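You operate a simulated robot arm through the tools that you are given. There is no shell and no other tool.

The job below is to be done with a simulated robot arm. You get a single attempt, and the scene is never put back.

TASK
Pull-test the teal stand's green jar and set the bond slider.
Fine: press the yellow peg on it, pull it off, back on its mat; a bare patch means LIFTS, none STAYS.

It is judged by the outcome, as a careful person would: the job done as asked, and still so three seconds after it is handed in. It fails if anything else is knocked over, pushed out of place, dropped, spilled or broken.

THE ROBOT
A 7-joint arm with a three-finger gripper, fixed in place. Base frame: the origin is on the floor under the middle of its stand, x ahead of it, y to its left, z up. Lengths are in mm, angles in degrees, forces in N, time in s.
It reaches about 1342 mm from its shoulder. Its first joint turns from -166.0 to 166.0 degrees. Payload 2.69 kg.
Tool frame: the origin (TCP) lies between the finger pads and is the grasp point; the fingertips stand 30 mm ahead of it; z points along the fingers, y is the line along which they close. The gripper opens to 128 mm; its body begins 117 mm behind the TCP.
Orientation is that of the tool frame in the base frame, as a unit quaternion [x, y, z, w]. With the fingers straight down and closing along the base's y, the tool's x points along the base's -x, its y along +y and its z along -z.

THE INTERFACE
- The arm moves only by the tool play_rows. Its argument "moves" is one flat list of numbers, 6 for each row, row after row: the shift along the tool's x, y, z in mm, then the turn, a rotation vector about the tool's x, y, z in degrees. In form: [dx, dy, dz, wx, wy, wz, dx, dy, dz, wx, wy, wz, ...]. A call has 1 to 20 rows; each row is the pose to reach, as a shift and turn from the pose commanded when the call began, along the tool's axes at that moment. "jaw" is the opening, from 0 (shut) to 1 (fully open), set as the call begins (left out, the last holds). Each row takes 0.2 s and may step no farther than 50 mm and 8.6 degrees from the row before; otherwise, or with a gripper value out of range, the whole call is refused. Where a pose cannot be reached the arm comes as near as it can. A force on the tool above 40 N (or 10 N above the force at the start of the call, whichever is more), or a blocked arm, ends the call early, and 0.2 s more pass. Each finger travels about 127 mm/s and halts on what it meets, pressing with about 38 N; the grip force reading is that of the motor and also rises with nothing between the fingers. The clock runs only during rows and for 0.2 s after the last one: add rows that repeat a pose to give the fingers time. The reply holds the time, the measured pose of the TCP, the force on the tool along the base axes, the opening and the grip force, in the units named above and with some noise, with the torque about the TCP (base axes, N m) and any sound that the robot's microphone picked up, and new pictures: "pictures" is both (left out), scene, wrist or none.
- Cameras (640 x 400 px; columns grow to the right, rows downward): "scene" is fixed at [50.9, -649.5, 1357.9]; the picture's right is [0.75, -0.66, 0.00], its down [-0.23, -0.26, -0.94] and it looks along [0.62, 0.71, -0.35] (base axes); focal length 360 px, centre (320, 200). "wrist" rides on the gripper at [58, 54, -131] in the tool frame; the picture's right is [-0.68, 0.74, 0.00], its down [-0.62, -0.57, -0.55] and it looks along [-0.40, -0.37, 0.84] (tool axes); focal length 234 px, centre (320, 200). There is no depth. A picture from a camera that has moved, and an enlarged one, comes with that camera's place and axes in the base frame and with its lens.
- raise_lower(by): moves the trunk up (or, below 0, down) by that many mm; the arm rides with it, the base frame stays. It gives what a move gives, with no picture.
- inspect(camera, box): a new picture of the part [left, top, right, bottom] of that camera's present view, enlarged. The clock stands still meanwhile.
- finish_job(): hands the job in; it is judged then, once.

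Places have to be worked out from the pictures, the camera data and where the tool is seen. Open the gripper and draw the arm clear of the work before you hand the job in, unless the task says otherwise.

The tools are called as a command line: name --argument value ..., lists and objects as JSON in quotes. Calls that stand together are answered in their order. play_rows: Moves the arm, as the interface text tells. Its arguments: {"type":"object","properties":{"moves":{"type":"array"},"jaw":{"type":"number"},"pictures":{"type":"string","enum":["both","scene","wrist","none"]}},"required":["moves"]} The other tools are called the same way: raise_lower (by) moves the trunk up or down; inspect (camera, box) takes an enlarged picture of a part of a camera's view; finish_job () hands the job in.

At the start:

```text
time_s: 0.0
eef_pos: [633.5, 50.1, 1160.2]
tool_rot: [0.0, 1.0, 0.0, 0.0]
contact_force: [0.3, 0.1, -0.1]
wrist_torque: [0.01, -0.01, 0.02]
gripper_width: 127.7
finger_force: 0.1
trunk travel left (down, up): [-150.0, 200.0]
```

scene: 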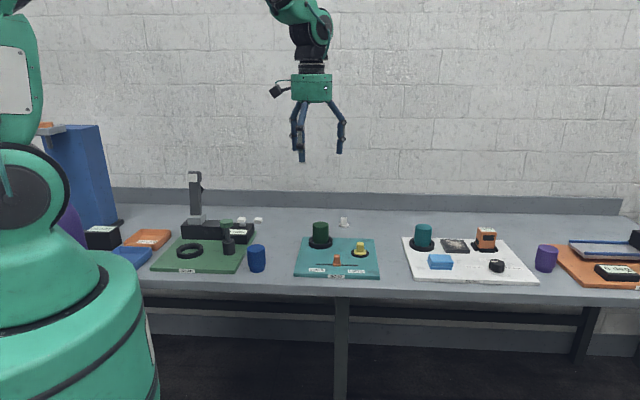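
wrist: 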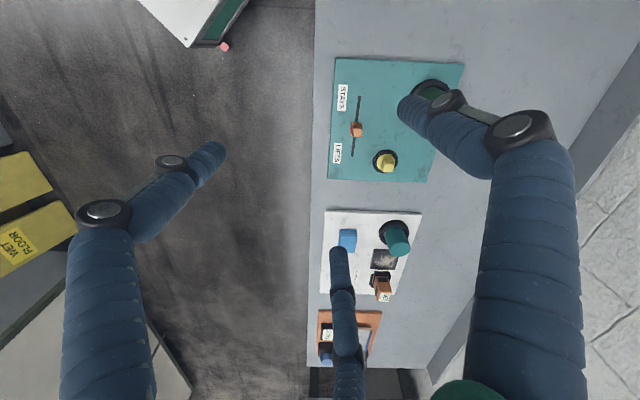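

I'll start by looking closely at the teal stand in both cameras to locate the jar, the peg and the slider.

inspect --camera "scene" --box '[280, 210, 400, 285]'

inspect --camera "wrist" --box '[310, 50, 470, 190]'

```text
5.33 times, centred on (340, 248) of scene
camera zoom: at [50.9, -649.5, 1357.9], right [0.75, -0.66, 0.0], down [-0.23, -0.26, -0.94], along [0.62, 0.71, -0.35], focal length 1920 px, centre (213, -53)
```

zoom: 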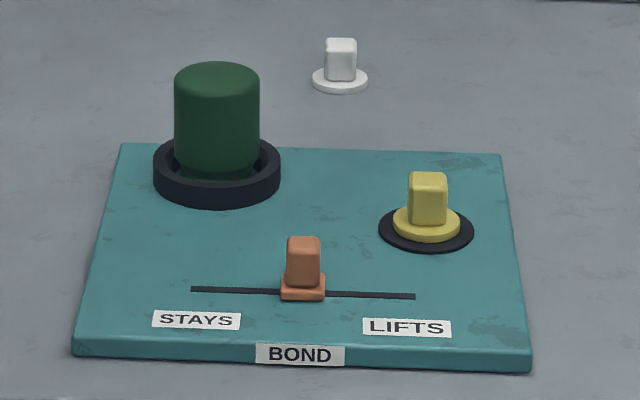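

```text
2.86 times, centred on (390, 120) of wrist
camera zoom: at [576.3, 105.6, 1291.7], right [0.68, 0.74, 0.0], down [0.62, -0.57, 0.55], along [0.4, -0.37, -0.84], focal length 669 px, centre (120, 429)
```

zoom: 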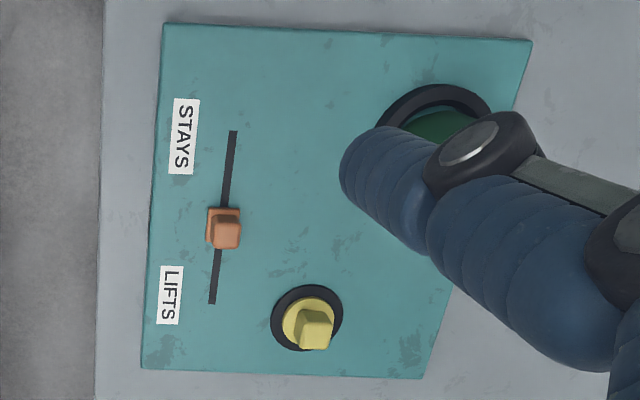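

The stand is turned so its front edge runs along the scene picture's right. By triangulation the peg is near (858, 65), the slider near (746, 60) and the jar near (815, 216), with the plate top at about z 760. Before going near anything I'll close the gripper in free air to see how the three fingers come together.

play_rows --moves '[0, 0, 0, 0, 0, 0, 0, 0, 0, 0, 0, 0, 0, 0, 0, 0, 0, 0]' --jaw 0.25 --pictures "both"

inspect --camera "scene" --box '[250, 0, 410, 180]'

```text
time_s: 0.8
eef_pos: [633.5, 51.0, 1160.9]
tool_rot: [0.0, 1.0, 0.0, 0.001]
contact_force: [0.1, -0.2, -0.6]
wrist_torque: [0.01, -0.01, 0.0]
gripper_width: 31.8
finger_force: 0.1
trunk travel left (down, up): [-150.0, 200.0]
camera wrist: at [576.3, 105.6, 1291.7], right [0.68, 0.74, 0.0], down [0.62, -0.57, 0.55], along [0.4, -0.37, -0.84], focal length 234 px, centre (320, 200)
```

scene: 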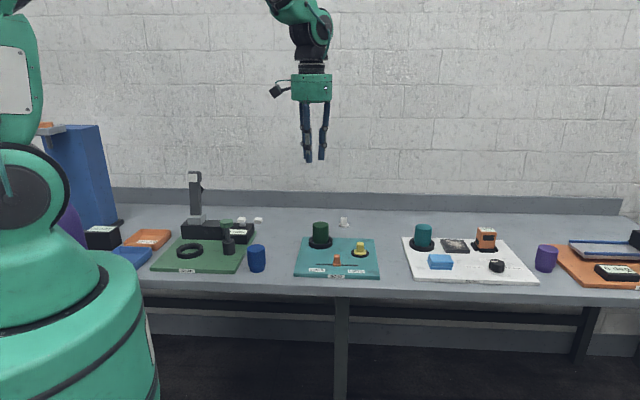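
wrist: 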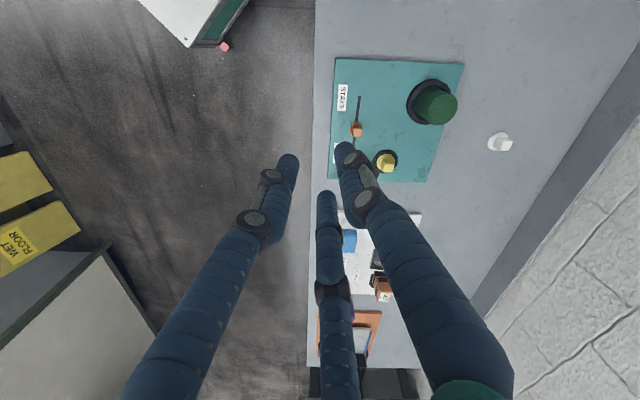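

```text
2.22 times, centred on (330, 90) of scene
camera zoom: at [50.9, -649.5, 1357.9], right [0.75, -0.66, 0.0], down [-0.23, -0.26, -0.94], along [0.62, 0.71, -0.35], focal length 800 px, centre (298, 444)
```

zoom: 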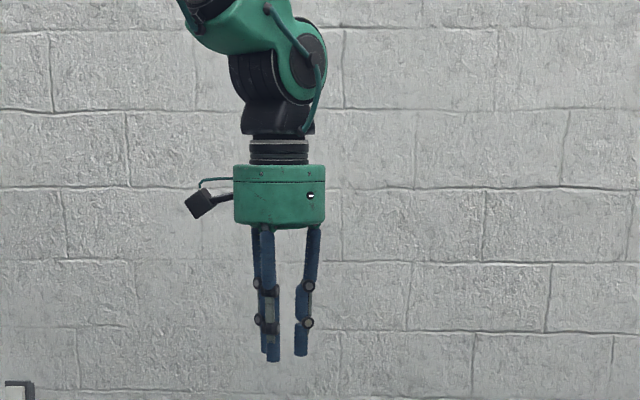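

Closing is centric: three pads at tool +y and at ±120° from it, with the reported width as the circle between them. The stand is turned 45° (front edge along (0.71, -0.71)), with its plate at about z 757 and the jar top at about z 833. I'll move above the stand and turn the tool 45° so its axes line up with the stand, for a closer view.

play_rows --moves '[-28, 8, 25, 0, 0, 7.5, -56, 16, 50, 0, 0, 15, -84, 24, 75, 0, 0, 22.5, -112, 32, 100, 0, 0, 30, -140, 40, 125, 0, 0, 37.5, -166, 50, 150, 0, 0, 45, -166, 50, 150, 0, 0, 45]' --jaw 0.5 --pictures "both"

```text
time_s: 2.4
eef_pos: [800.6, 102.8, 1010.5]
tool_rot: [0.383, 0.924, -0.001, 0.0]
contact_force: [-0.1, -0.4, -0.2]
wrist_torque: [0.04, 0.09, 0.01]
gripper_width: 63.8
finger_force: 0.0
trunk travel left (down, up): [-150.0, 200.0]
camera wrist: at [797.8, 183.2, 1141.8], right [1.0, 0.04, 0.0], down [0.04, -0.84, 0.55], along [0.02, -0.55, -0.84], focal length 234 px, centre (320, 200)
```

scene: 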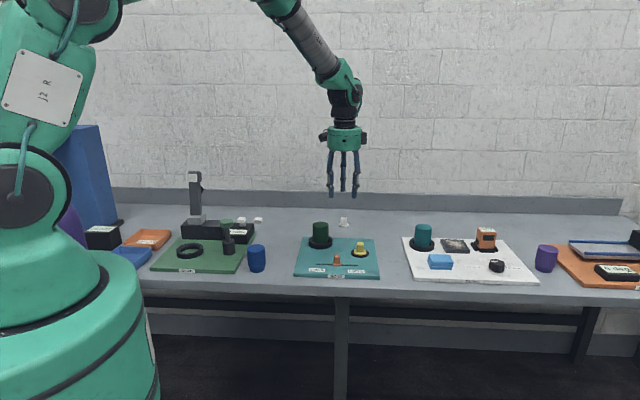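
wrist: 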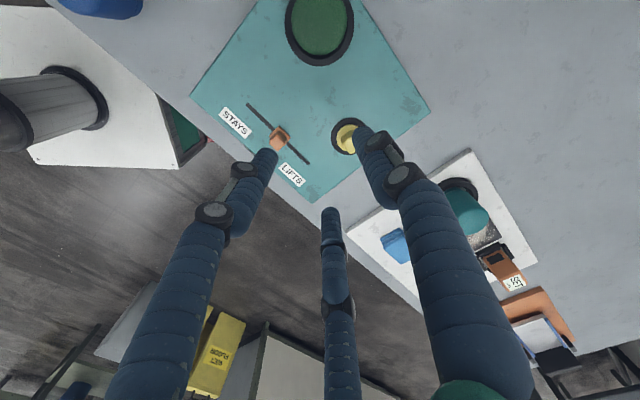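

From here the stand is clear in the wrist camera. I'll enlarge the stand, the peg and the slider to read their positions and the angle of the post.

inspect --camera "wrist" --box '[180, 0, 440, 200]'

inspect --camera "wrist" --box '[240, 90, 400, 190]'

inspect --camera "scene" --box '[330, 230, 390, 270]'

```text
2.00 times, centred on (310, 100) of wrist
camera zoom: at [797.8, 183.2, 1141.8], right [1.0, 0.04, 0.0], down [0.04, -0.84, 0.55], along [0.02, -0.55, -0.84], focal length 468 px, centre (340, 400)
```

zoom: 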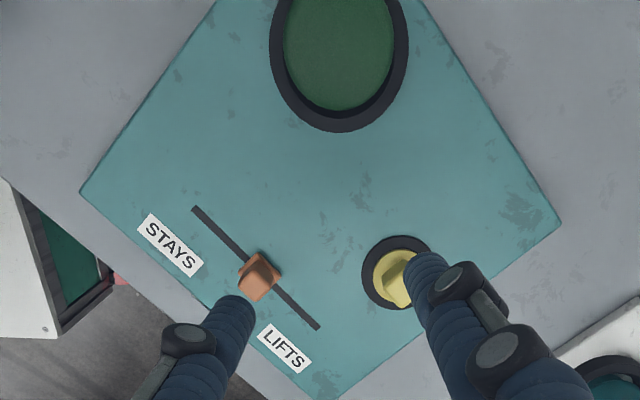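

```text
4.00 times, centred on (320, 140) of wrist
camera zoom: at [797.8, 183.2, 1141.8], right [1.0, 0.04, 0.0], down [0.04, -0.84, 0.55], along [0.02, -0.55, -0.84], focal length 937 px, centre (320, 440)
```

zoom: 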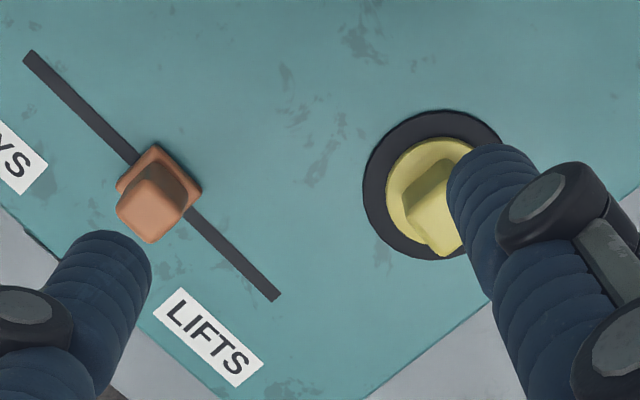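

```text
10.00 times, centred on (360, 250) of scene
camera zoom: at [50.9, -649.5, 1357.9], right [0.75, -0.66, 0.0], down [-0.23, -0.26, -0.94], along [0.62, 0.71, -0.35], focal length 3599 px, centre (-80, -300)
```

zoom: 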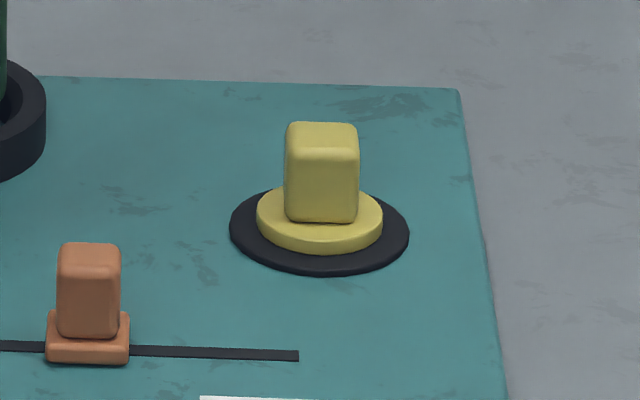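

Comparing the two wrist views puts the peg's mat at about (850, 66) with its top at z 771. The post is about 24 mm square and tops out near z 803, roughly in line with the stand. I'll move above the peg, with the fingertips still about 45 mm over the post, to refine this.

play_rows --moves '[-15, 2.5, 32, 0, 0, 0, -30, 5, 65, 0, 0, 0, -46, 7.5, 98, 0, 0, 0, -61, 10, 130, 0, 0, 0, -61, 10, 130, 0, 0, 0]' --jaw 0.6 --pictures "both"

inspect --camera "wrist" --box '[240, 90, 400, 210]'

inspect --camera "scene" --box '[300, 190, 400, 270]'

```text
time_s: 3.6
eef_pos: [848.4, 64.7, 881.6]
tool_rot: [0.382, 0.924, -0.001, 0.0]
contact_force: [1.0, -0.2, 0.0]
wrist_torque: [0.01, 0.05, 0.01]
gripper_width: 76.8
finger_force: 0.1
trunk travel left (down, up): [-150.0, 200.0]
camera wrist: at [845.8, 144.3, 1012.5], right [1.0, 0.04, 0.0], down [0.04, -0.84, 0.55], along [0.02, -0.55, -0.84], focal length 234 px, centre (320, 200)
```

scene: 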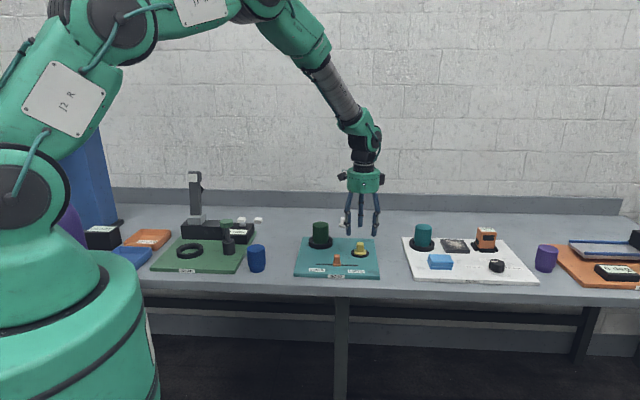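
wrist: 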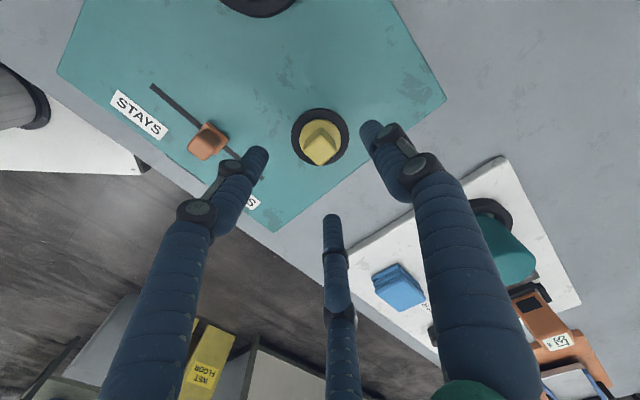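

```text
3.33 times, centred on (320, 150) of wrist
camera zoom: at [845.8, 144.3, 1012.5], right [1.0, 0.04, 0.0], down [0.04, -0.84, 0.55], along [0.02, -0.55, -0.84], focal length 781 px, centre (320, 367)
```

zoom: 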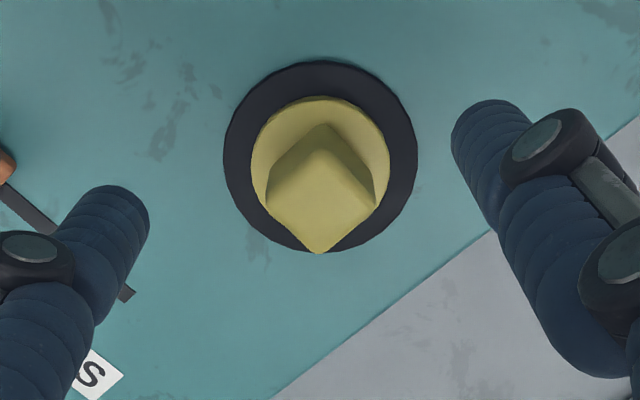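

```text
5.00 times, centred on (350, 230) of scene
camera zoom: at [50.9, -649.5, 1357.9], right [0.75, -0.66, 0.0], down [-0.23, -0.26, -0.94], along [0.62, 0.71, -0.35], focal length 1800 px, centre (170, 50)
```

zoom: 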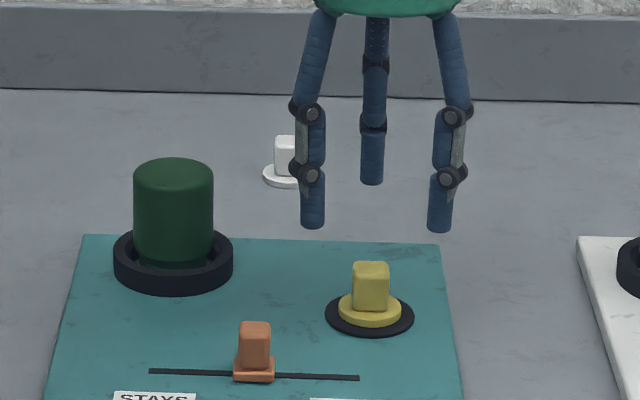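

The tool is centred over the peg to within about 1 mm, with the post near (849.5, 64.2) and its faces in line with the stand. I'll come down so the fingertips are beside the post but still above its disc, and check the height in the scene view.

play_rows --moves '[0, 0, 20, 0, 0, 0, 0, 0, 40, 0, 0, 0, 0, 0, 55, 0, 0, 0, 0, 0, 65, 0, 0, 0, 0, 0, 65, 0, 0, 0]' --jaw 0.5 --pictures "wrist"

inspect --camera "scene" --box '[325, 215, 397, 270]'

inspect --camera "wrist" --box '[240, 90, 400, 230]'

```text
time_s: 4.8
eef_pos: [849.1, 64.9, 817.1]
tool_rot: [0.382, 0.924, 0.0, -0.001]
contact_force: [0.5, -0.1, 0.3]
wrist_torque: [-0.03, 0.02, 0.0]
gripper_width: 64.1
finger_force: 0.1
trunk travel left (down, up): [-150.0, 200.0]
camera wrist: at [847.6, 145.2, 948.3], right [1.0, 0.04, 0.0], down [0.04, -0.84, 0.55], along [0.02, -0.55, -0.84], focal length 234 px, centre (320, 200)
```

wrist: 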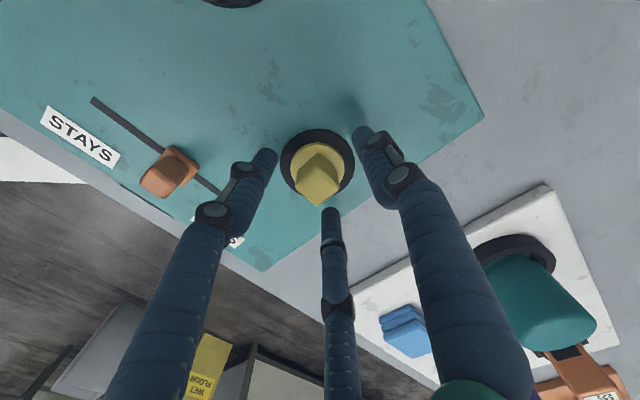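

```text
7.27 times, centred on (361, 242) of scene
camera zoom: at [50.9, -649.5, 1357.9], right [0.75, -0.66, 0.0], down [-0.23, -0.26, -0.94], along [0.62, 0.71, -0.35], focal length 2618 px, centre (22, -109)
```

zoom: 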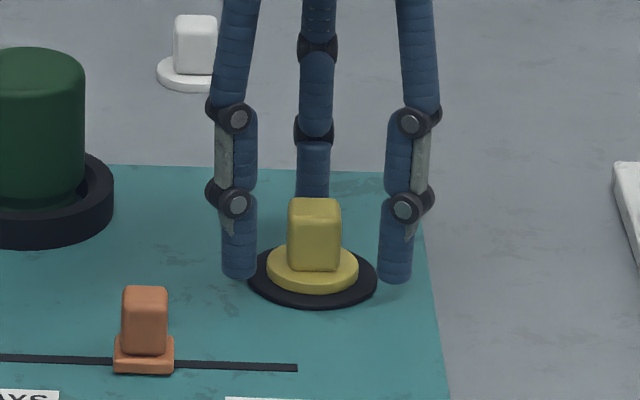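

```text
2.86 times, centred on (320, 160) of wrist
camera zoom: at [847.6, 145.2, 948.3], right [1.0, 0.04, 0.0], down [0.04, -0.84, 0.55], along [0.02, -0.55, -0.84], focal length 669 px, centre (320, 314)
```

zoom: 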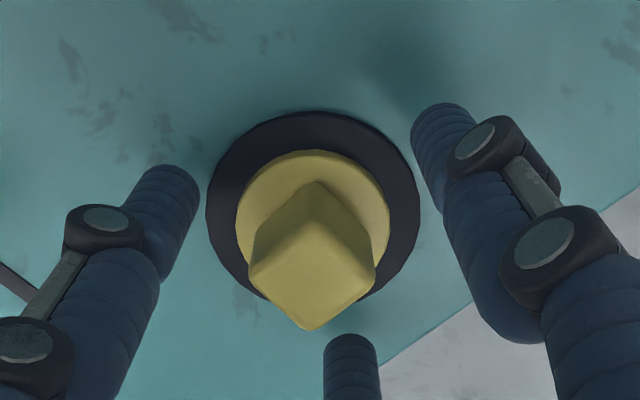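

The fingertips are about 5 mm above the disc, evenly placed around the post. I'll drop 3 mm more and then close on the post.

play_rows --moves '[0, 0, 3, 0, 0, 0, 0, 0, 3, 0, 0, 0]' --jaw 0.4 --pictures "none"

play_rows --moves '[0, 0, 0, 0, 0, 0, 0, 0, 0, 0, 0, 0, 0, 0, 0, 0, 0, 0, 0, 0, 0, 0, 0, 0]' --jaw 0.0 --pictures "wrist"

inspect --camera "scene" --box '[325, 215, 397, 270]'

inspect --camera "wrist" --box '[240, 90, 400, 230]'

```text
time_s: 5.4
eef_pos: [849.8, 65.1, 813.4]
tool_rot: [0.383, 0.924, 0.0, 0.0]
contact_force: [-0.5, -0.6, -0.6]
wrist_torque: [-0.02, -0.02, 0.01]
gripper_width: 51.6
finger_force: 0.1
trunk travel left (down, up): [-150.0, 200.0]
```

```text
time_s: 6.4
eef_pos: [849.6, 65.5, 814.8]
tool_rot: [0.383, 0.924, 0.001, 0.0]
contact_force: [0.7, -0.7, 6.2]
wrist_torque: [0.0, 0.02, 0.02]
gripper_width: 27.0
finger_force: 38.1
trunk travel left (down, up): [-150.0, 200.0]
camera wrist: at [846.9, 145.5, 945.7], right [1.0, 0.04, 0.0], down [0.04, -0.84, 0.55], along [0.02, -0.55, -0.84], focal length 234 px, centre (320, 200)
```

wrist: 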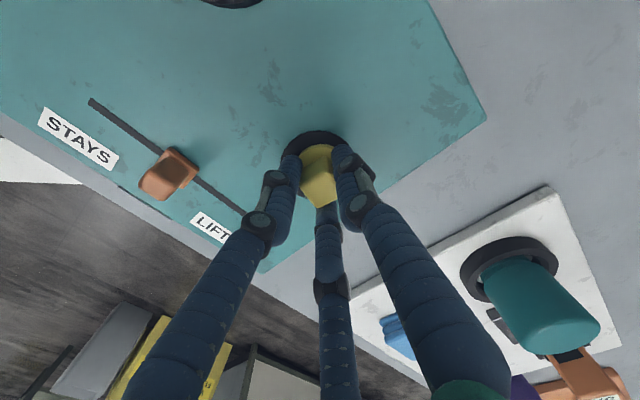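

```text
7.27 times, centred on (361, 242) of scene
camera zoom: at [50.9, -649.5, 1357.9], right [0.75, -0.66, 0.0], down [-0.23, -0.26, -0.94], along [0.62, 0.71, -0.35], focal length 2618 px, centre (22, -109)
```

zoom: 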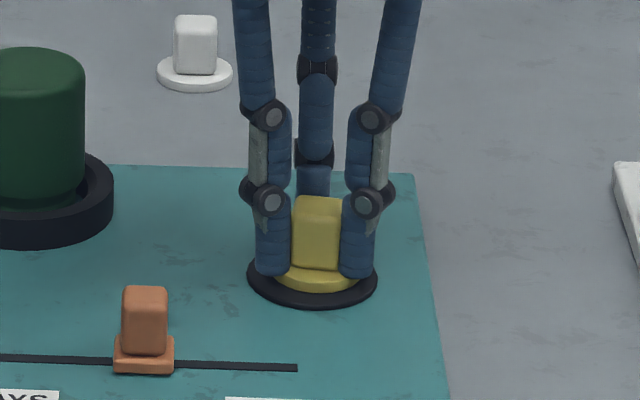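

```text
2.86 times, centred on (320, 160) of wrist
camera zoom: at [846.9, 145.5, 945.7], right [1.0, 0.04, 0.0], down [0.04, -0.84, 0.55], along [0.02, -0.55, -0.84], focal length 669 px, centre (320, 314)
```

zoom: 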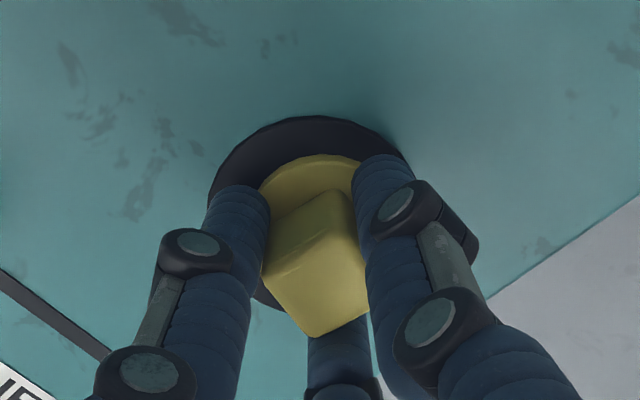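

The post is held (width 27 mm, grip 38 N), with the tips resting lightly on the disc at about 6 N. I'll lift straight up, slowly at first.

play_rows --moves '[0, 0, -3, 0, 0, 0, 0, 0, -8, 0, 0, 0, 0, 0, -18, 0, 0, 0, 0, 0, -35, 0, 0, 0, 0, 0, -60, 0, 0, 0, 0, 0, -90, 0, 0, 0, 0, 0, -120, 0, 0, 0, 0, 0, -120, 0, 0, 0]' --pictures "both"

inspect --camera "scene" --box '[290, 180, 400, 280]'

inspect --camera "wrist" --box '[220, 0, 420, 220]'

```text
time_s: 8.2
eef_pos: [851.3, 63.8, 934.0]
tool_rot: [0.382, 0.924, 0.0, 0.0]
contact_force: [0.0, -0.8, -0.1]
wrist_torque: [-0.01, -0.04, -0.01]
gripper_width: 27.1
finger_force: 38.0
trunk travel left (down, up): [-150.0, 200.0]
camera wrist: at [846.9, 144.1, 1065.9], right [1.0, 0.04, 0.0], down [0.04, -0.84, 0.55], along [0.02, -0.55, -0.84], focal length 234 px, centre (320, 200)
```

scene: 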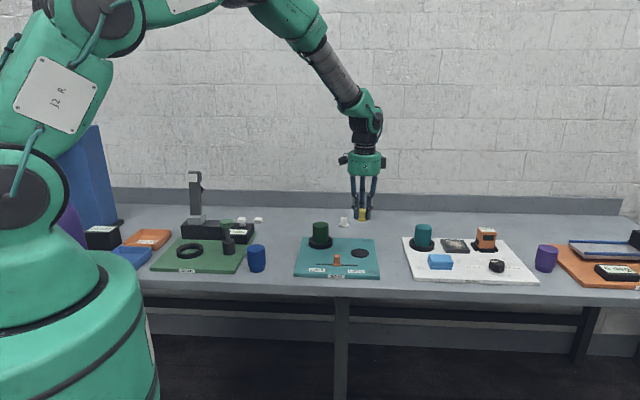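
wrist: 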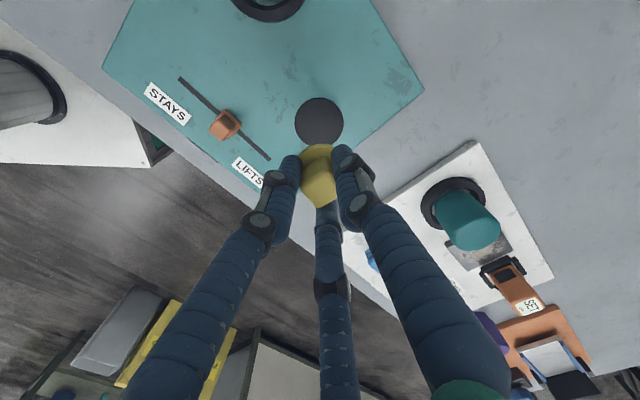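

```text
4.00 times, centred on (345, 230) of scene
camera zoom: at [50.9, -649.5, 1357.9], right [0.75, -0.66, 0.0], down [-0.23, -0.26, -0.94], along [0.62, 0.71, -0.35], focal length 1440 px, centre (220, 80)
```

zoom: 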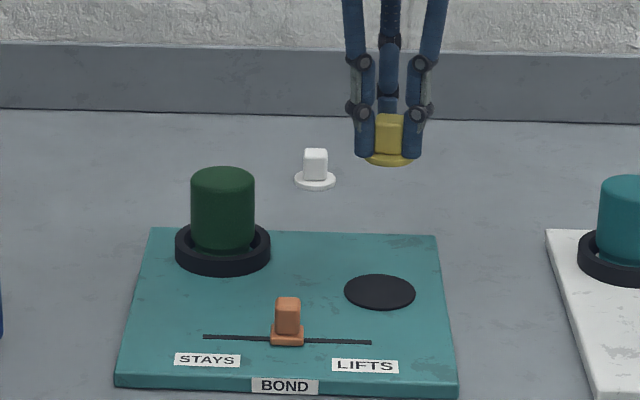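

```text
1.82 times, centred on (320, 110) of wrist
camera zoom: at [846.9, 144.1, 1065.9], right [1.0, 0.04, 0.0], down [0.04, -0.84, 0.55], along [0.02, -0.55, -0.84], focal length 426 px, centre (320, 364)
```

zoom: 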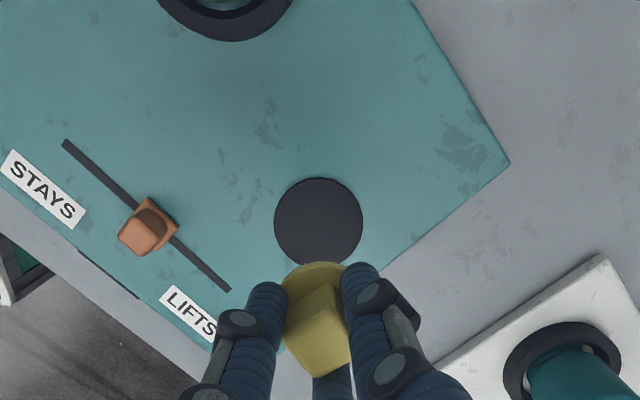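

The peg came up cleanly in the gripper and its mat is clear. I put the jar at about (797, 204) with its top near z 842. I'll move partway towards it, staying well above, so the wrist camera can see the whole lid before I press.

play_rows --moves '[18, 3.7, -18, 0, 0, 0, 36, 7.4, -18, 0, 0, 0, 54, 11.1, -18, 0, 0, 0, 72, 14.8, -18, 0, 0, 0, 88.7, 18.5, -18, 0, 0, 0, 88.7, 18.5, -18, 0, 0, 0]' --pictures "wrist"

inspect --camera "wrist" --box '[240, 0, 400, 120]'

inspect --camera "scene" --box '[300, 180, 380, 260]'

```text
time_s: 9.6
eef_pos: [800.1, 140.9, 951.3]
tool_rot: [0.383, 0.924, 0.0, 0.0]
contact_force: [0.0, 0.6, -0.5]
wrist_torque: [0.0, 0.02, 0.0]
gripper_width: 27.0
finger_force: 38.2
trunk travel left (down, up): [-150.0, 200.0]
camera wrist: at [797.0, 221.8, 1082.3], right [1.0, 0.04, 0.0], down [0.04, -0.84, 0.55], along [0.02, -0.55, -0.84], focal length 234 px, centre (320, 200)
```

wrist: 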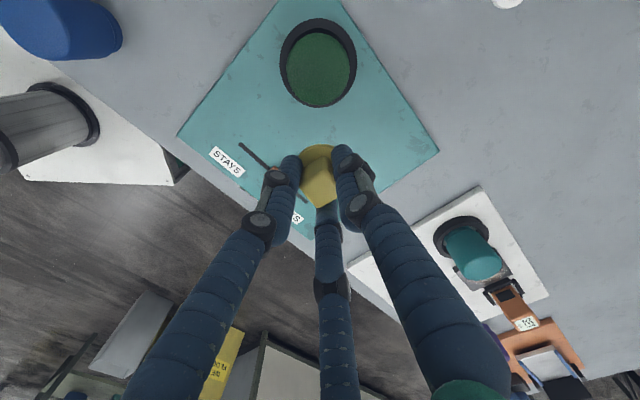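

```text
3.33 times, centred on (320, 60) of wrist
camera zoom: at [797.0, 221.8, 1082.3], right [1.0, 0.04, 0.0], down [0.04, -0.84, 0.55], along [0.02, -0.55, -0.84], focal length 781 px, centre (320, 667)
```

zoom: 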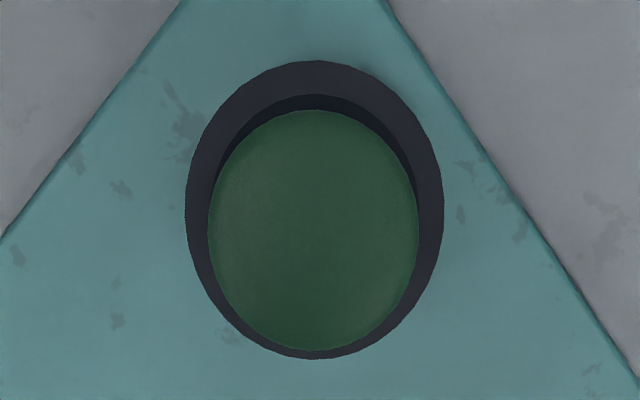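

```text
5.00 times, centred on (340, 220) of scene
camera zoom: at [50.9, -649.5, 1357.9], right [0.75, -0.66, 0.0], down [-0.23, -0.26, -0.94], along [0.62, 0.71, -0.35], focal length 1800 px, centre (220, 100)
```

zoom: 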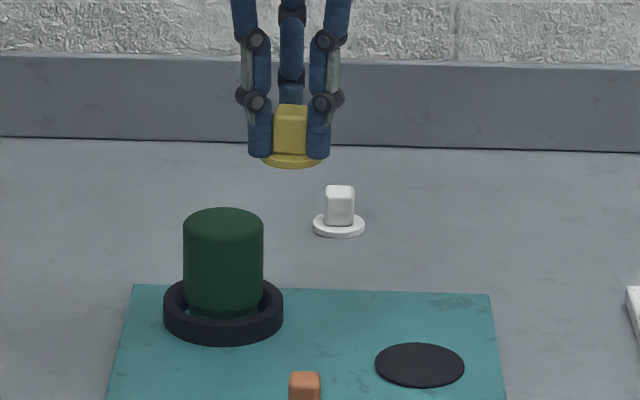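

The lid is plain green, with its centre at about (796, 202). I'll move the peg directly above it, come down to roughly 18 mm above the lid, and check the alignment.

play_rows --moves '[12, 10.3, 0, 0, 0, 0, 24, 20.6, 0, 0, 0, 0, 36, 31, 0, 0, 0, 0, 46.5, 41.2, 0, 0, 0, 0, 46.5, 41.2, 20, 0, 0, 0, 46.5, 41.2, 38, 0, 0, 0, 46.5, 41.2, 50, 0, 0, 0, 46.5, 41.2, 50, 0, 0, 0]' --pictures "both"

inspect --camera "scene" --box '[290, 200, 350, 260]'

inspect --camera "wrist" --box '[240, 80, 400, 230]'

```text
time_s: 11.4
eef_pos: [797.8, 203.3, 899.8]
tool_rot: [0.382, 0.924, 0.0, 0.0]
contact_force: [-0.8, -0.2, -0.9]
wrist_torque: [0.0, -0.02, 0.0]
gripper_width: 27.1
finger_force: 37.7
trunk travel left (down, up): [-150.0, 200.0]
camera wrist: at [794.5, 283.8, 1031.0], right [1.0, 0.04, 0.0], down [0.04, -0.84, 0.55], along [0.02, -0.55, -0.84], focal length 234 px, centre (320, 200)
```

scene: 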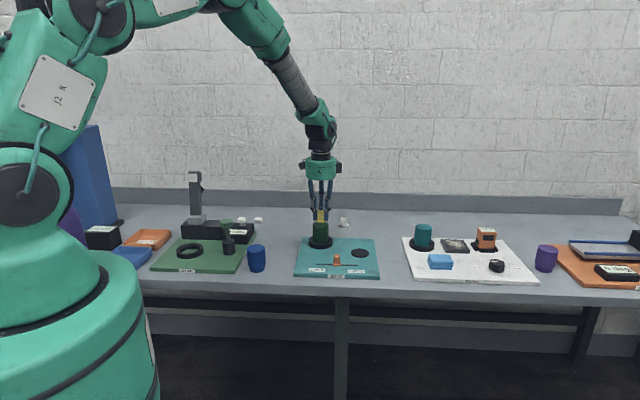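
wrist: 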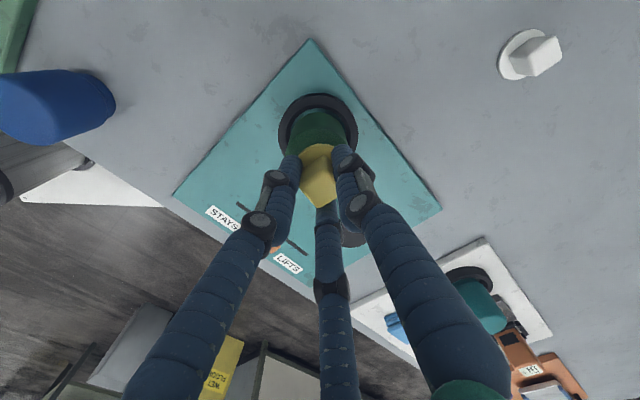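

```text
6.67 times, centred on (320, 230) of scene
camera zoom: at [50.9, -649.5, 1357.9], right [0.75, -0.66, 0.0], down [-0.23, -0.26, -0.94], along [0.62, 0.71, -0.35], focal length 2399 px, centre (320, 0)
```

zoom: 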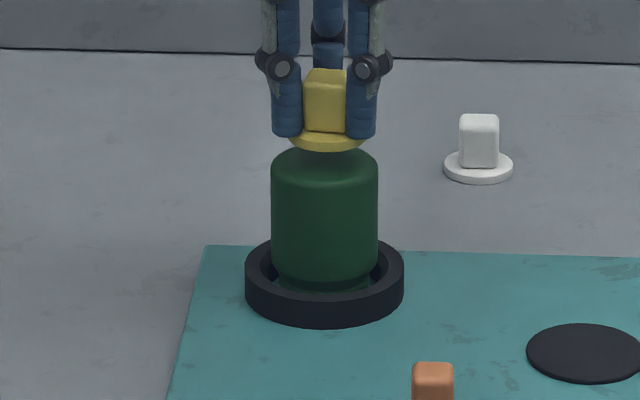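

```text
2.67 times, centred on (320, 155) of wrist
camera zoom: at [794.5, 283.8, 1031.0], right [1.0, 0.04, 0.0], down [0.04, -0.84, 0.55], along [0.02, -0.55, -0.84], focal length 624 px, centre (320, 320)
```

zoom: 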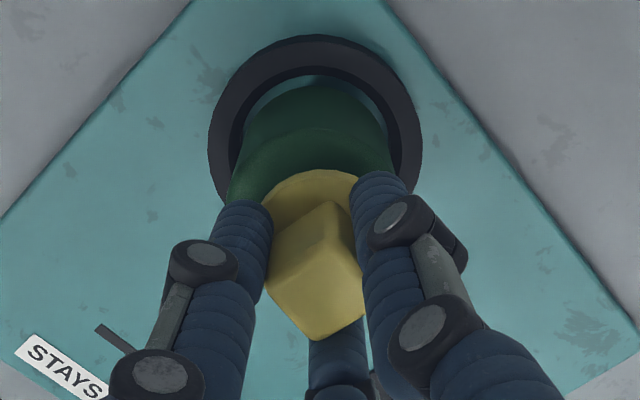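

In the scene view the peg is centred sideways over the jar. I'll zoom in further on the wrist view to check the front-to-back alignment before pressing.

inspect --camera "wrist" --box '[285, 90, 355, 170]'

inspect --camera "scene" --box '[305, 210, 340, 240]'

```text
5.00 times, centred on (320, 130) of wrist
camera zoom: at [794.5, 283.8, 1031.0], right [1.0, 0.04, 0.0], down [0.04, -0.84, 0.55], along [0.02, -0.55, -0.84], focal length 1171 px, centre (320, 550)
```

zoom: 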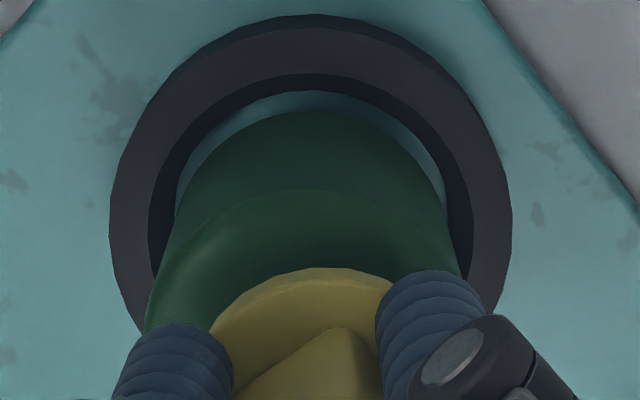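

```text
13.33 times, centred on (322, 225) of scene
camera zoom: at [50.9, -649.5, 1357.9], right [0.75, -0.66, 0.0], down [-0.23, -0.26, -0.94], along [0.62, 0.71, -0.35], focal length 4799 px, centre (287, -133)
```

zoom: 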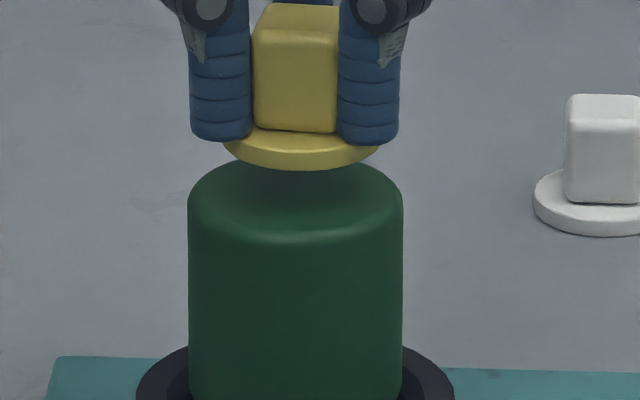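

The peg is about 2 mm too far back of the lid centre, so I'll correct by 1.5 mm while coming down 10 mm. After that I'll use small steps and watch for contact.

play_rows --moves '[0, -1.5, 3, 0, 0, 0, 0, -1.5, 6, 0, 0, 0, 0, -1.5, 9, 0, 0, 0, 0, -1.5, 10, 0, 0, 0, 0, -1.5, 10, 0, 0, 0]' --pictures "none"

inspect --camera "scene" --box '[305, 210, 340, 240]'

```text
time_s: 12.6
eef_pos: [796.2, 201.0, 890.1]
tool_rot: [0.383, 0.924, 0.0, 0.0]
contact_force: [0.1, 0.6, -0.7]
wrist_torque: [0.01, -0.01, 0.02]
gripper_width: 26.9
finger_force: 37.3
trunk travel left (down, up): [-150.0, 200.0]
```

```text
13.33 times, centred on (322, 225) of scene
camera zoom: at [50.9, -649.5, 1357.9], right [0.75, -0.66, 0.0], down [-0.23, -0.26, -0.94], along [0.62, 0.71, -0.35], focal length 4799 px, centre (287, -133)
```

zoom: 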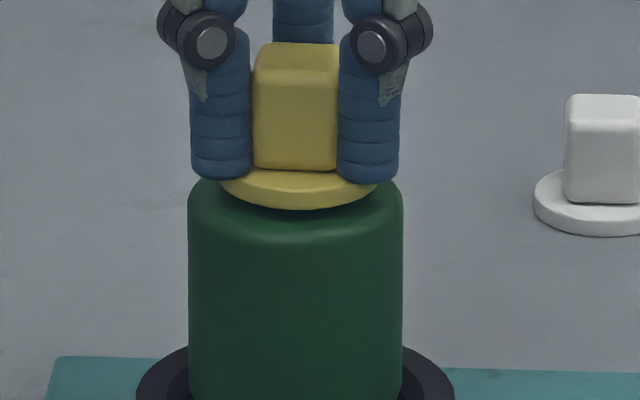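

No contact yet, and the gap looks like about 3 mm. I'll go down in small steps and read the force after each.

play_rows --moves '[0, 0, 1, 0, 0, 0, 0, 0, 2, 0, 0, 0, 0, 0, 2, 0, 0, 0]' --pictures "none"

play_rows --moves '[0, 0, 1, 0, 0, 0, 0, 0, 1, 0, 0, 0]' --pictures "none"

```text
time_s: 13.4
eef_pos: [795.2, 201.5, 888.3]
tool_rot: [0.383, 0.924, -0.001, 0.0]
contact_force: [0.3, -0.8, -0.5]
wrist_torque: [0.02, 0.03, 0.01]
gripper_width: 26.8
finger_force: 38.2
trunk travel left (down, up): [-150.0, 200.0]
```

```text
time_s: 14.0
eef_pos: [796.8, 201.4, 888.0]
tool_rot: [0.383, 0.924, 0.001, 0.0]
contact_force: [-0.8, -0.5, 0.2]
wrist_torque: [-0.04, -0.01, 0.01]
gripper_width: 26.8
finger_force: 37.8
trunk travel left (down, up): [-150.0, 200.0]
```

No contact so far, with the commanded z at about 887. I'll keep going down 1 mm at a time.

play_rows --moves '[0, 0, 1, 0, 0, 0, 0, 0, 1, 0, 0, 0]' --pictures "none"

inspect --camera "scene" --box '[305, 210, 340, 240]'

```text
time_s: 14.6
eef_pos: [795.1, 200.5, 887.0]
tool_rot: [0.382, 0.924, -0.001, 0.0]
contact_force: [-0.5, 0.5, -0.7]
wrist_torque: [0.0, -0.02, 0.0]
gripper_width: 26.8
finger_force: 37.9
trunk travel left (down, up): [-150.0, 200.0]
```

```text
13.33 times, centred on (322, 225) of scene
camera zoom: at [50.9, -649.5, 1357.9], right [0.75, -0.66, 0.0], down [-0.23, -0.26, -0.94], along [0.62, 0.71, -0.35], focal length 4799 px, centre (287, -133)
```

zoom: 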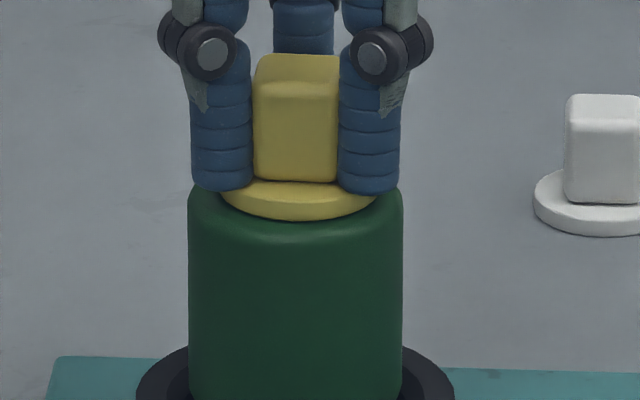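

The disc is almost on the lid and the force is still zero. I'll carry on down in 1 mm steps.

play_rows --moves '[0, 0, 1, 0, 0, 0, 0, 0, 1, 0, 0, 0]' --pictures "none"

play_rows --moves '[0, 0, 1, 0, 0, 0, 0, 0, 1, 0, 0, 0]' --pictures "none"

```text
time_s: 15.2
eef_pos: [795.2, 201.1, 885.8]
tool_rot: [0.383, 0.924, 0.0, 0.0]
contact_force: [0.2, -0.9, 4.0]
wrist_torque: [-0.07, 0.04, 0.02]
gripper_width: 27.0
finger_force: 38.1
trunk travel left (down, up): [-150.0, 200.0]
```

```text
time_s: 15.8
eef_pos: [795.9, 201.3, 886.2]
tool_rot: [0.383, 0.924, 0.001, 0.0]
contact_force: [0.2, -2.0, 11.9]
wrist_torque: [-0.12, 0.07, -0.03]
gripper_width: 27.0
finger_force: 38.4
trunk travel left (down, up): [-150.0, 200.0]
```

Contact: 4 N, then 12 N, with a stiffness of about 8 N/mm. I'll press 1 mm more, to about 20 N, and hold for a second so the peg bonds.

play_rows --moves '[0, 0, 1, 0, 0, 0, 0, 0, 1, 0, 0, 0, 0, 0, 1, 0, 0, 0, 0, 0, 1, 0, 0, 0, 0, 0, 1, 0, 0, 0, 0, 0, 1, 0, 0, 0]' --pictures "none"

inspect --camera "scene" --box '[300, 200, 350, 260]'

```text
time_s: 17.2
eef_pos: [794.7, 202.3, 884.9]
tool_rot: [0.383, 0.924, 0.001, 0.002]
contact_force: [3.1, 0.0, 34.1]
wrist_torque: [-0.01, 0.01, 0.0]
gripper_width: 26.7
finger_force: 37.9
trunk travel left (down, up): [-150.0, 200.0]
```

```text
6.67 times, centred on (325, 230) of scene
camera zoom: at [50.9, -649.5, 1357.9], right [0.75, -0.66, 0.0], down [-0.23, -0.26, -0.94], along [0.62, 0.71, -0.35], focal length 2399 px, centre (287, 0)
```

zoom: 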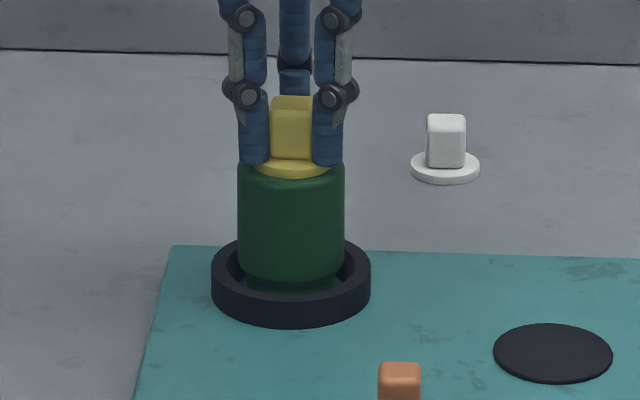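

The press reached 34 N, which is firm enough, and nothing shifted. Now I'll pull slowly straight up and watch for any pull force or movement of the jar.

play_rows --moves '[0, 0, -1, 0, 0, 0, 0, 0, -2, 0, 0, 0, 0, 0, -3, 0, 0, 0, 0, 0, -4, 0, 0, 0, 0, 0, -4, 0, 0, 0]' --pictures "none"

inspect --camera "scene" --box '[300, 200, 350, 260]'

```text
time_s: 18.4
eef_pos: [794.4, 201.8, 884.6]
tool_rot: [0.383, 0.924, -0.001, 0.0]
contact_force: [2.0, 0.7, 10.7]
wrist_torque: [0.01, -0.12, -0.01]
gripper_width: 27.0
finger_force: 38.3
trunk travel left (down, up): [-150.0, 200.0]
```

```text
6.67 times, centred on (325, 230) of scene
camera zoom: at [50.9, -649.5, 1357.9], right [0.75, -0.66, 0.0], down [-0.23, -0.26, -0.94], along [0.62, 0.71, -0.35], focal length 2399 px, centre (287, 0)
```

zoom: 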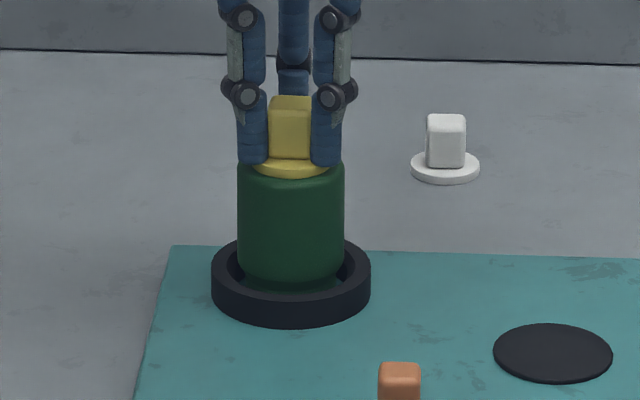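

The controller seems to build up force while holding, so some of that is still unwinding (11 N). I'll keep pulling up gently.

play_rows --moves '[0, 0, -1, 0, 0, 0, 0, 0, -2, 0, 0, 0, 0, 0, -3, 0, 0, 0]' --pictures "none"

inspect --camera "scene" --box '[300, 200, 350, 260]'

```text
time_s: 19.2
eef_pos: [795.8, 201.2, 889.5]
tool_rot: [0.383, 0.924, 0.0, 0.0]
contact_force: [0.4, 0.6, 0.5]
wrist_torque: [0.0, 0.01, -0.01]
gripper_width: 26.6
finger_force: 37.9
trunk travel left (down, up): [-150.0, 200.0]
```

```text
6.67 times, centred on (325, 230) of scene
camera zoom: at [50.9, -649.5, 1357.9], right [0.75, -0.66, 0.0], down [-0.23, -0.26, -0.94], along [0.62, 0.71, -0.35], focal length 2399 px, centre (287, 0)
```

zoom: 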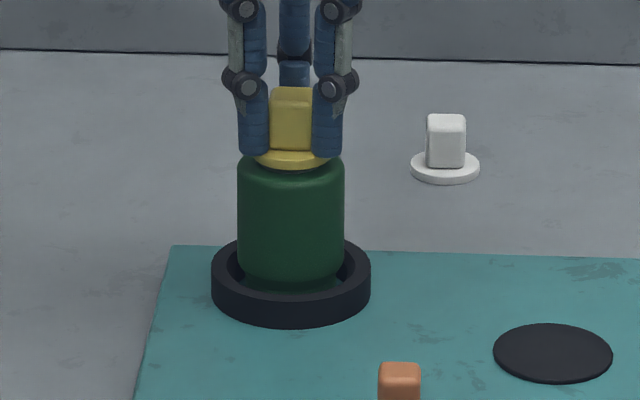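

The peg came free and the jar stayed seated in its ring. I'll lift away and move back to where the wrist camera had the clear view of the lid.

play_rows --moves '[0, 0, -10, 0, 0, 0, 0, 0, -25, 0, 0, 0, 0, 0, -45, 0, 0, 0, 0, 0, -60, 0, 0, 0, -12, -10, -60, 0, 0, 0, -24, -20, -60, 0, 0, 0, -36, -30, -60, 0, 0, 0, -46.5, -39.6, -60, 0, 0, 0, -46.5, -39.6, -60, 0, 0, 0]' --pictures "both"

inspect --camera "wrist" --box '[240, 0, 400, 120]'

inspect --camera "scene" --box '[290, 190, 360, 260]'

```text
time_s: 21.2
eef_pos: [802.4, 140.1, 948.4]
tool_rot: [0.383, 0.924, 0.0, 0.0]
contact_force: [-0.2, 0.1, 0.3]
wrist_torque: [0.0, 0.01, -0.02]
gripper_width: 26.9
finger_force: 38.4
trunk travel left (down, up): [-150.0, 200.0]
camera wrist: at [799.1, 220.1, 1079.8], right [1.0, 0.04, 0.0], down [0.04, -0.84, 0.55], along [0.02, -0.55, -0.84], focal length 234 px, centre (320, 200)
```

scene: 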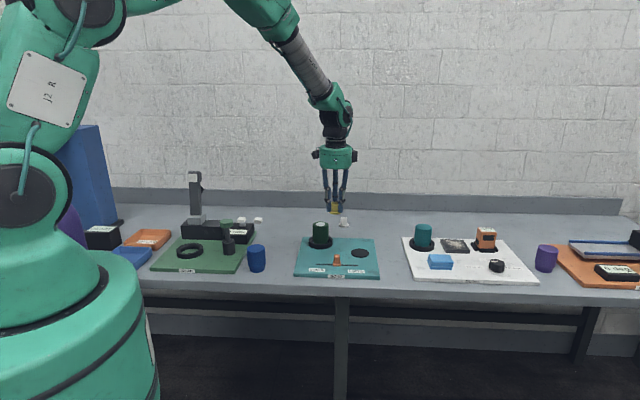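
wrist: 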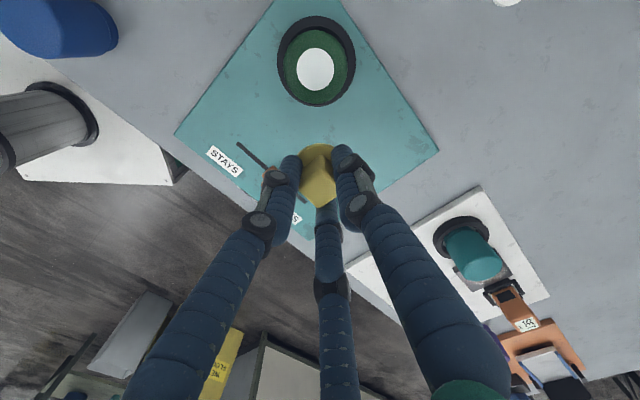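

```text
3.33 times, centred on (320, 60) of wrist
camera zoom: at [799.1, 220.1, 1079.8], right [1.0, 0.04, 0.0], down [0.04, -0.84, 0.55], along [0.02, -0.55, -0.84], focal length 781 px, centre (320, 667)
```

zoom: 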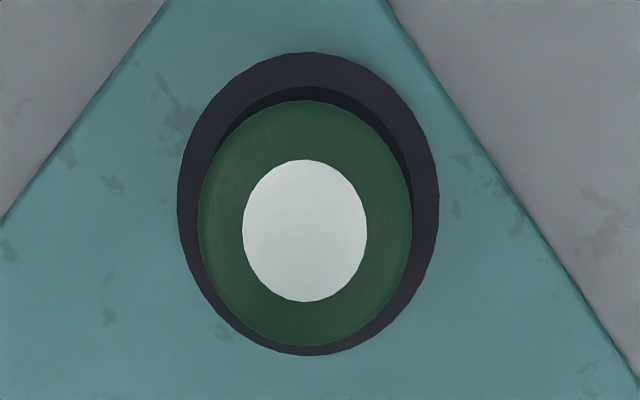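

```text
5.71 times, centred on (325, 225) of scene
camera zoom: at [50.9, -649.5, 1357.9], right [0.75, -0.66, 0.0], down [-0.23, -0.26, -0.94], along [0.62, 0.71, -0.35], focal length 2057 px, centre (291, 57)
```

zoom: 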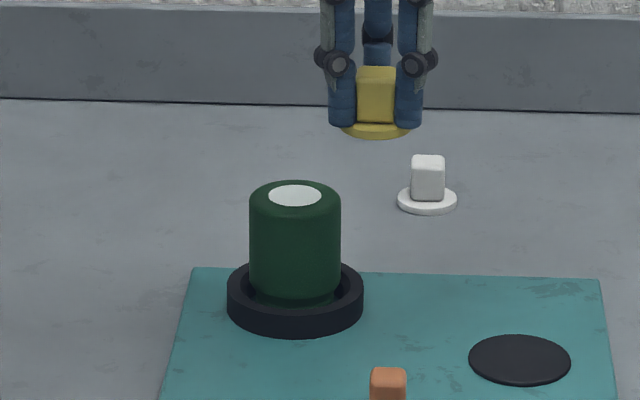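

The lid now has a clear white bare patch, so the verdict is LIFTS. First the peg goes back: I'll return to directly above its mat and start down.

play_rows --moves '[-18, -3.7, 0, 0, 0, 0, -36, -7.4, 0, 0, 0, 0, -54, -11.1, 0, 0, 0, 0, -72, -14.8, 0, 0, 0, 0, -88.8, -18.5, 0, 0, 0, 0, -88.8, -18.5, 20, 0, 0, 0, -88.8, -18.5, 45, 0, 0, 0, -88.8, -18.5, 70, 0, 0, 0, -88.8, -18.5, 95, 0, 0, 0, -88.8, -18.5, 112, 0, 0, 0, -88.8, -18.5, 120, 0, 0, 0, -88.8, -18.5, 120, 0, 0, 0]' --pictures "wrist"

inspect --camera "scene" --box '[325, 215, 397, 270]'

inspect --camera "wrist" --box '[240, 80, 400, 230]'

```text
time_s: 23.8
eef_pos: [850.8, 65.1, 830.2]
tool_rot: [0.384, 0.923, 0.0, 0.0]
contact_force: [0.1, -0.1, 0.0]
wrist_torque: [-0.03, -0.01, -0.02]
gripper_width: 26.7
finger_force: 38.2
trunk travel left (down, up): [-150.0, 200.0]
camera wrist: at [847.6, 145.9, 962.0], right [1.0, 0.04, 0.0], down [0.04, -0.84, 0.55], along [0.02, -0.55, -0.84], focal length 234 px, centre (320, 200)
```

wrist: 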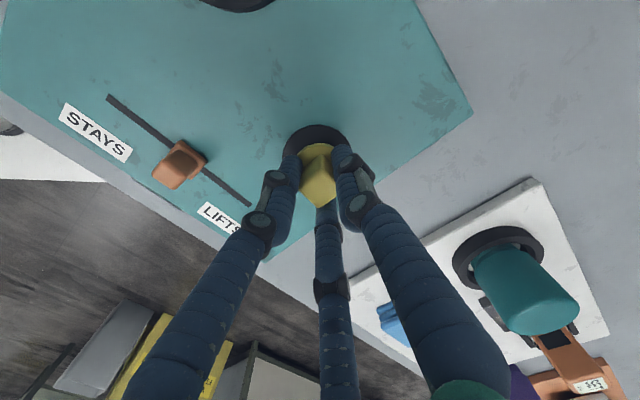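

```text
7.27 times, centred on (361, 242) of scene
camera zoom: at [50.9, -649.5, 1357.9], right [0.75, -0.66, 0.0], down [-0.23, -0.26, -0.94], along [0.62, 0.71, -0.35], focal length 2618 px, centre (22, -109)
```

zoom: 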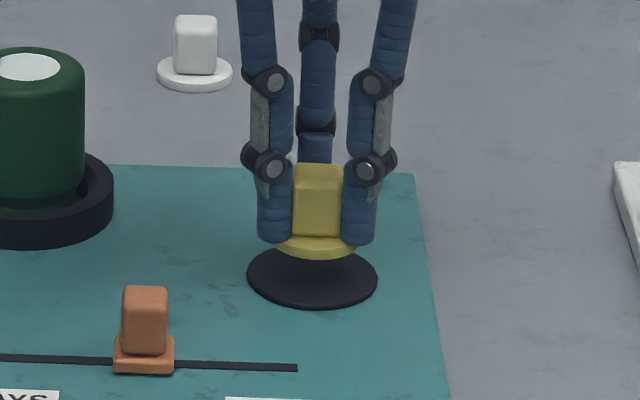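

```text
2.67 times, centred on (320, 155) of wrist
camera zoom: at [847.6, 145.9, 962.0], right [1.0, 0.04, 0.0], down [0.04, -0.84, 0.55], along [0.02, -0.55, -0.84], focal length 624 px, centre (320, 320)
```

zoom: 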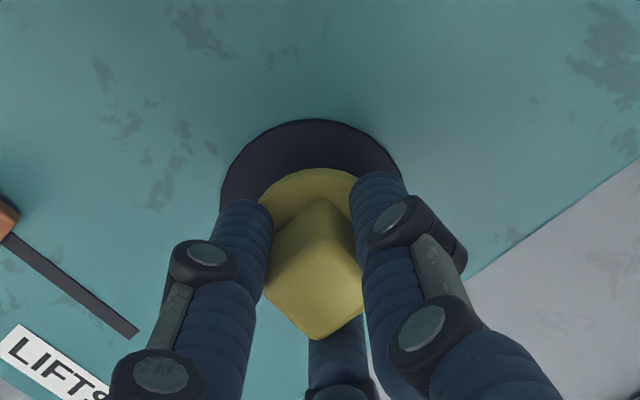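

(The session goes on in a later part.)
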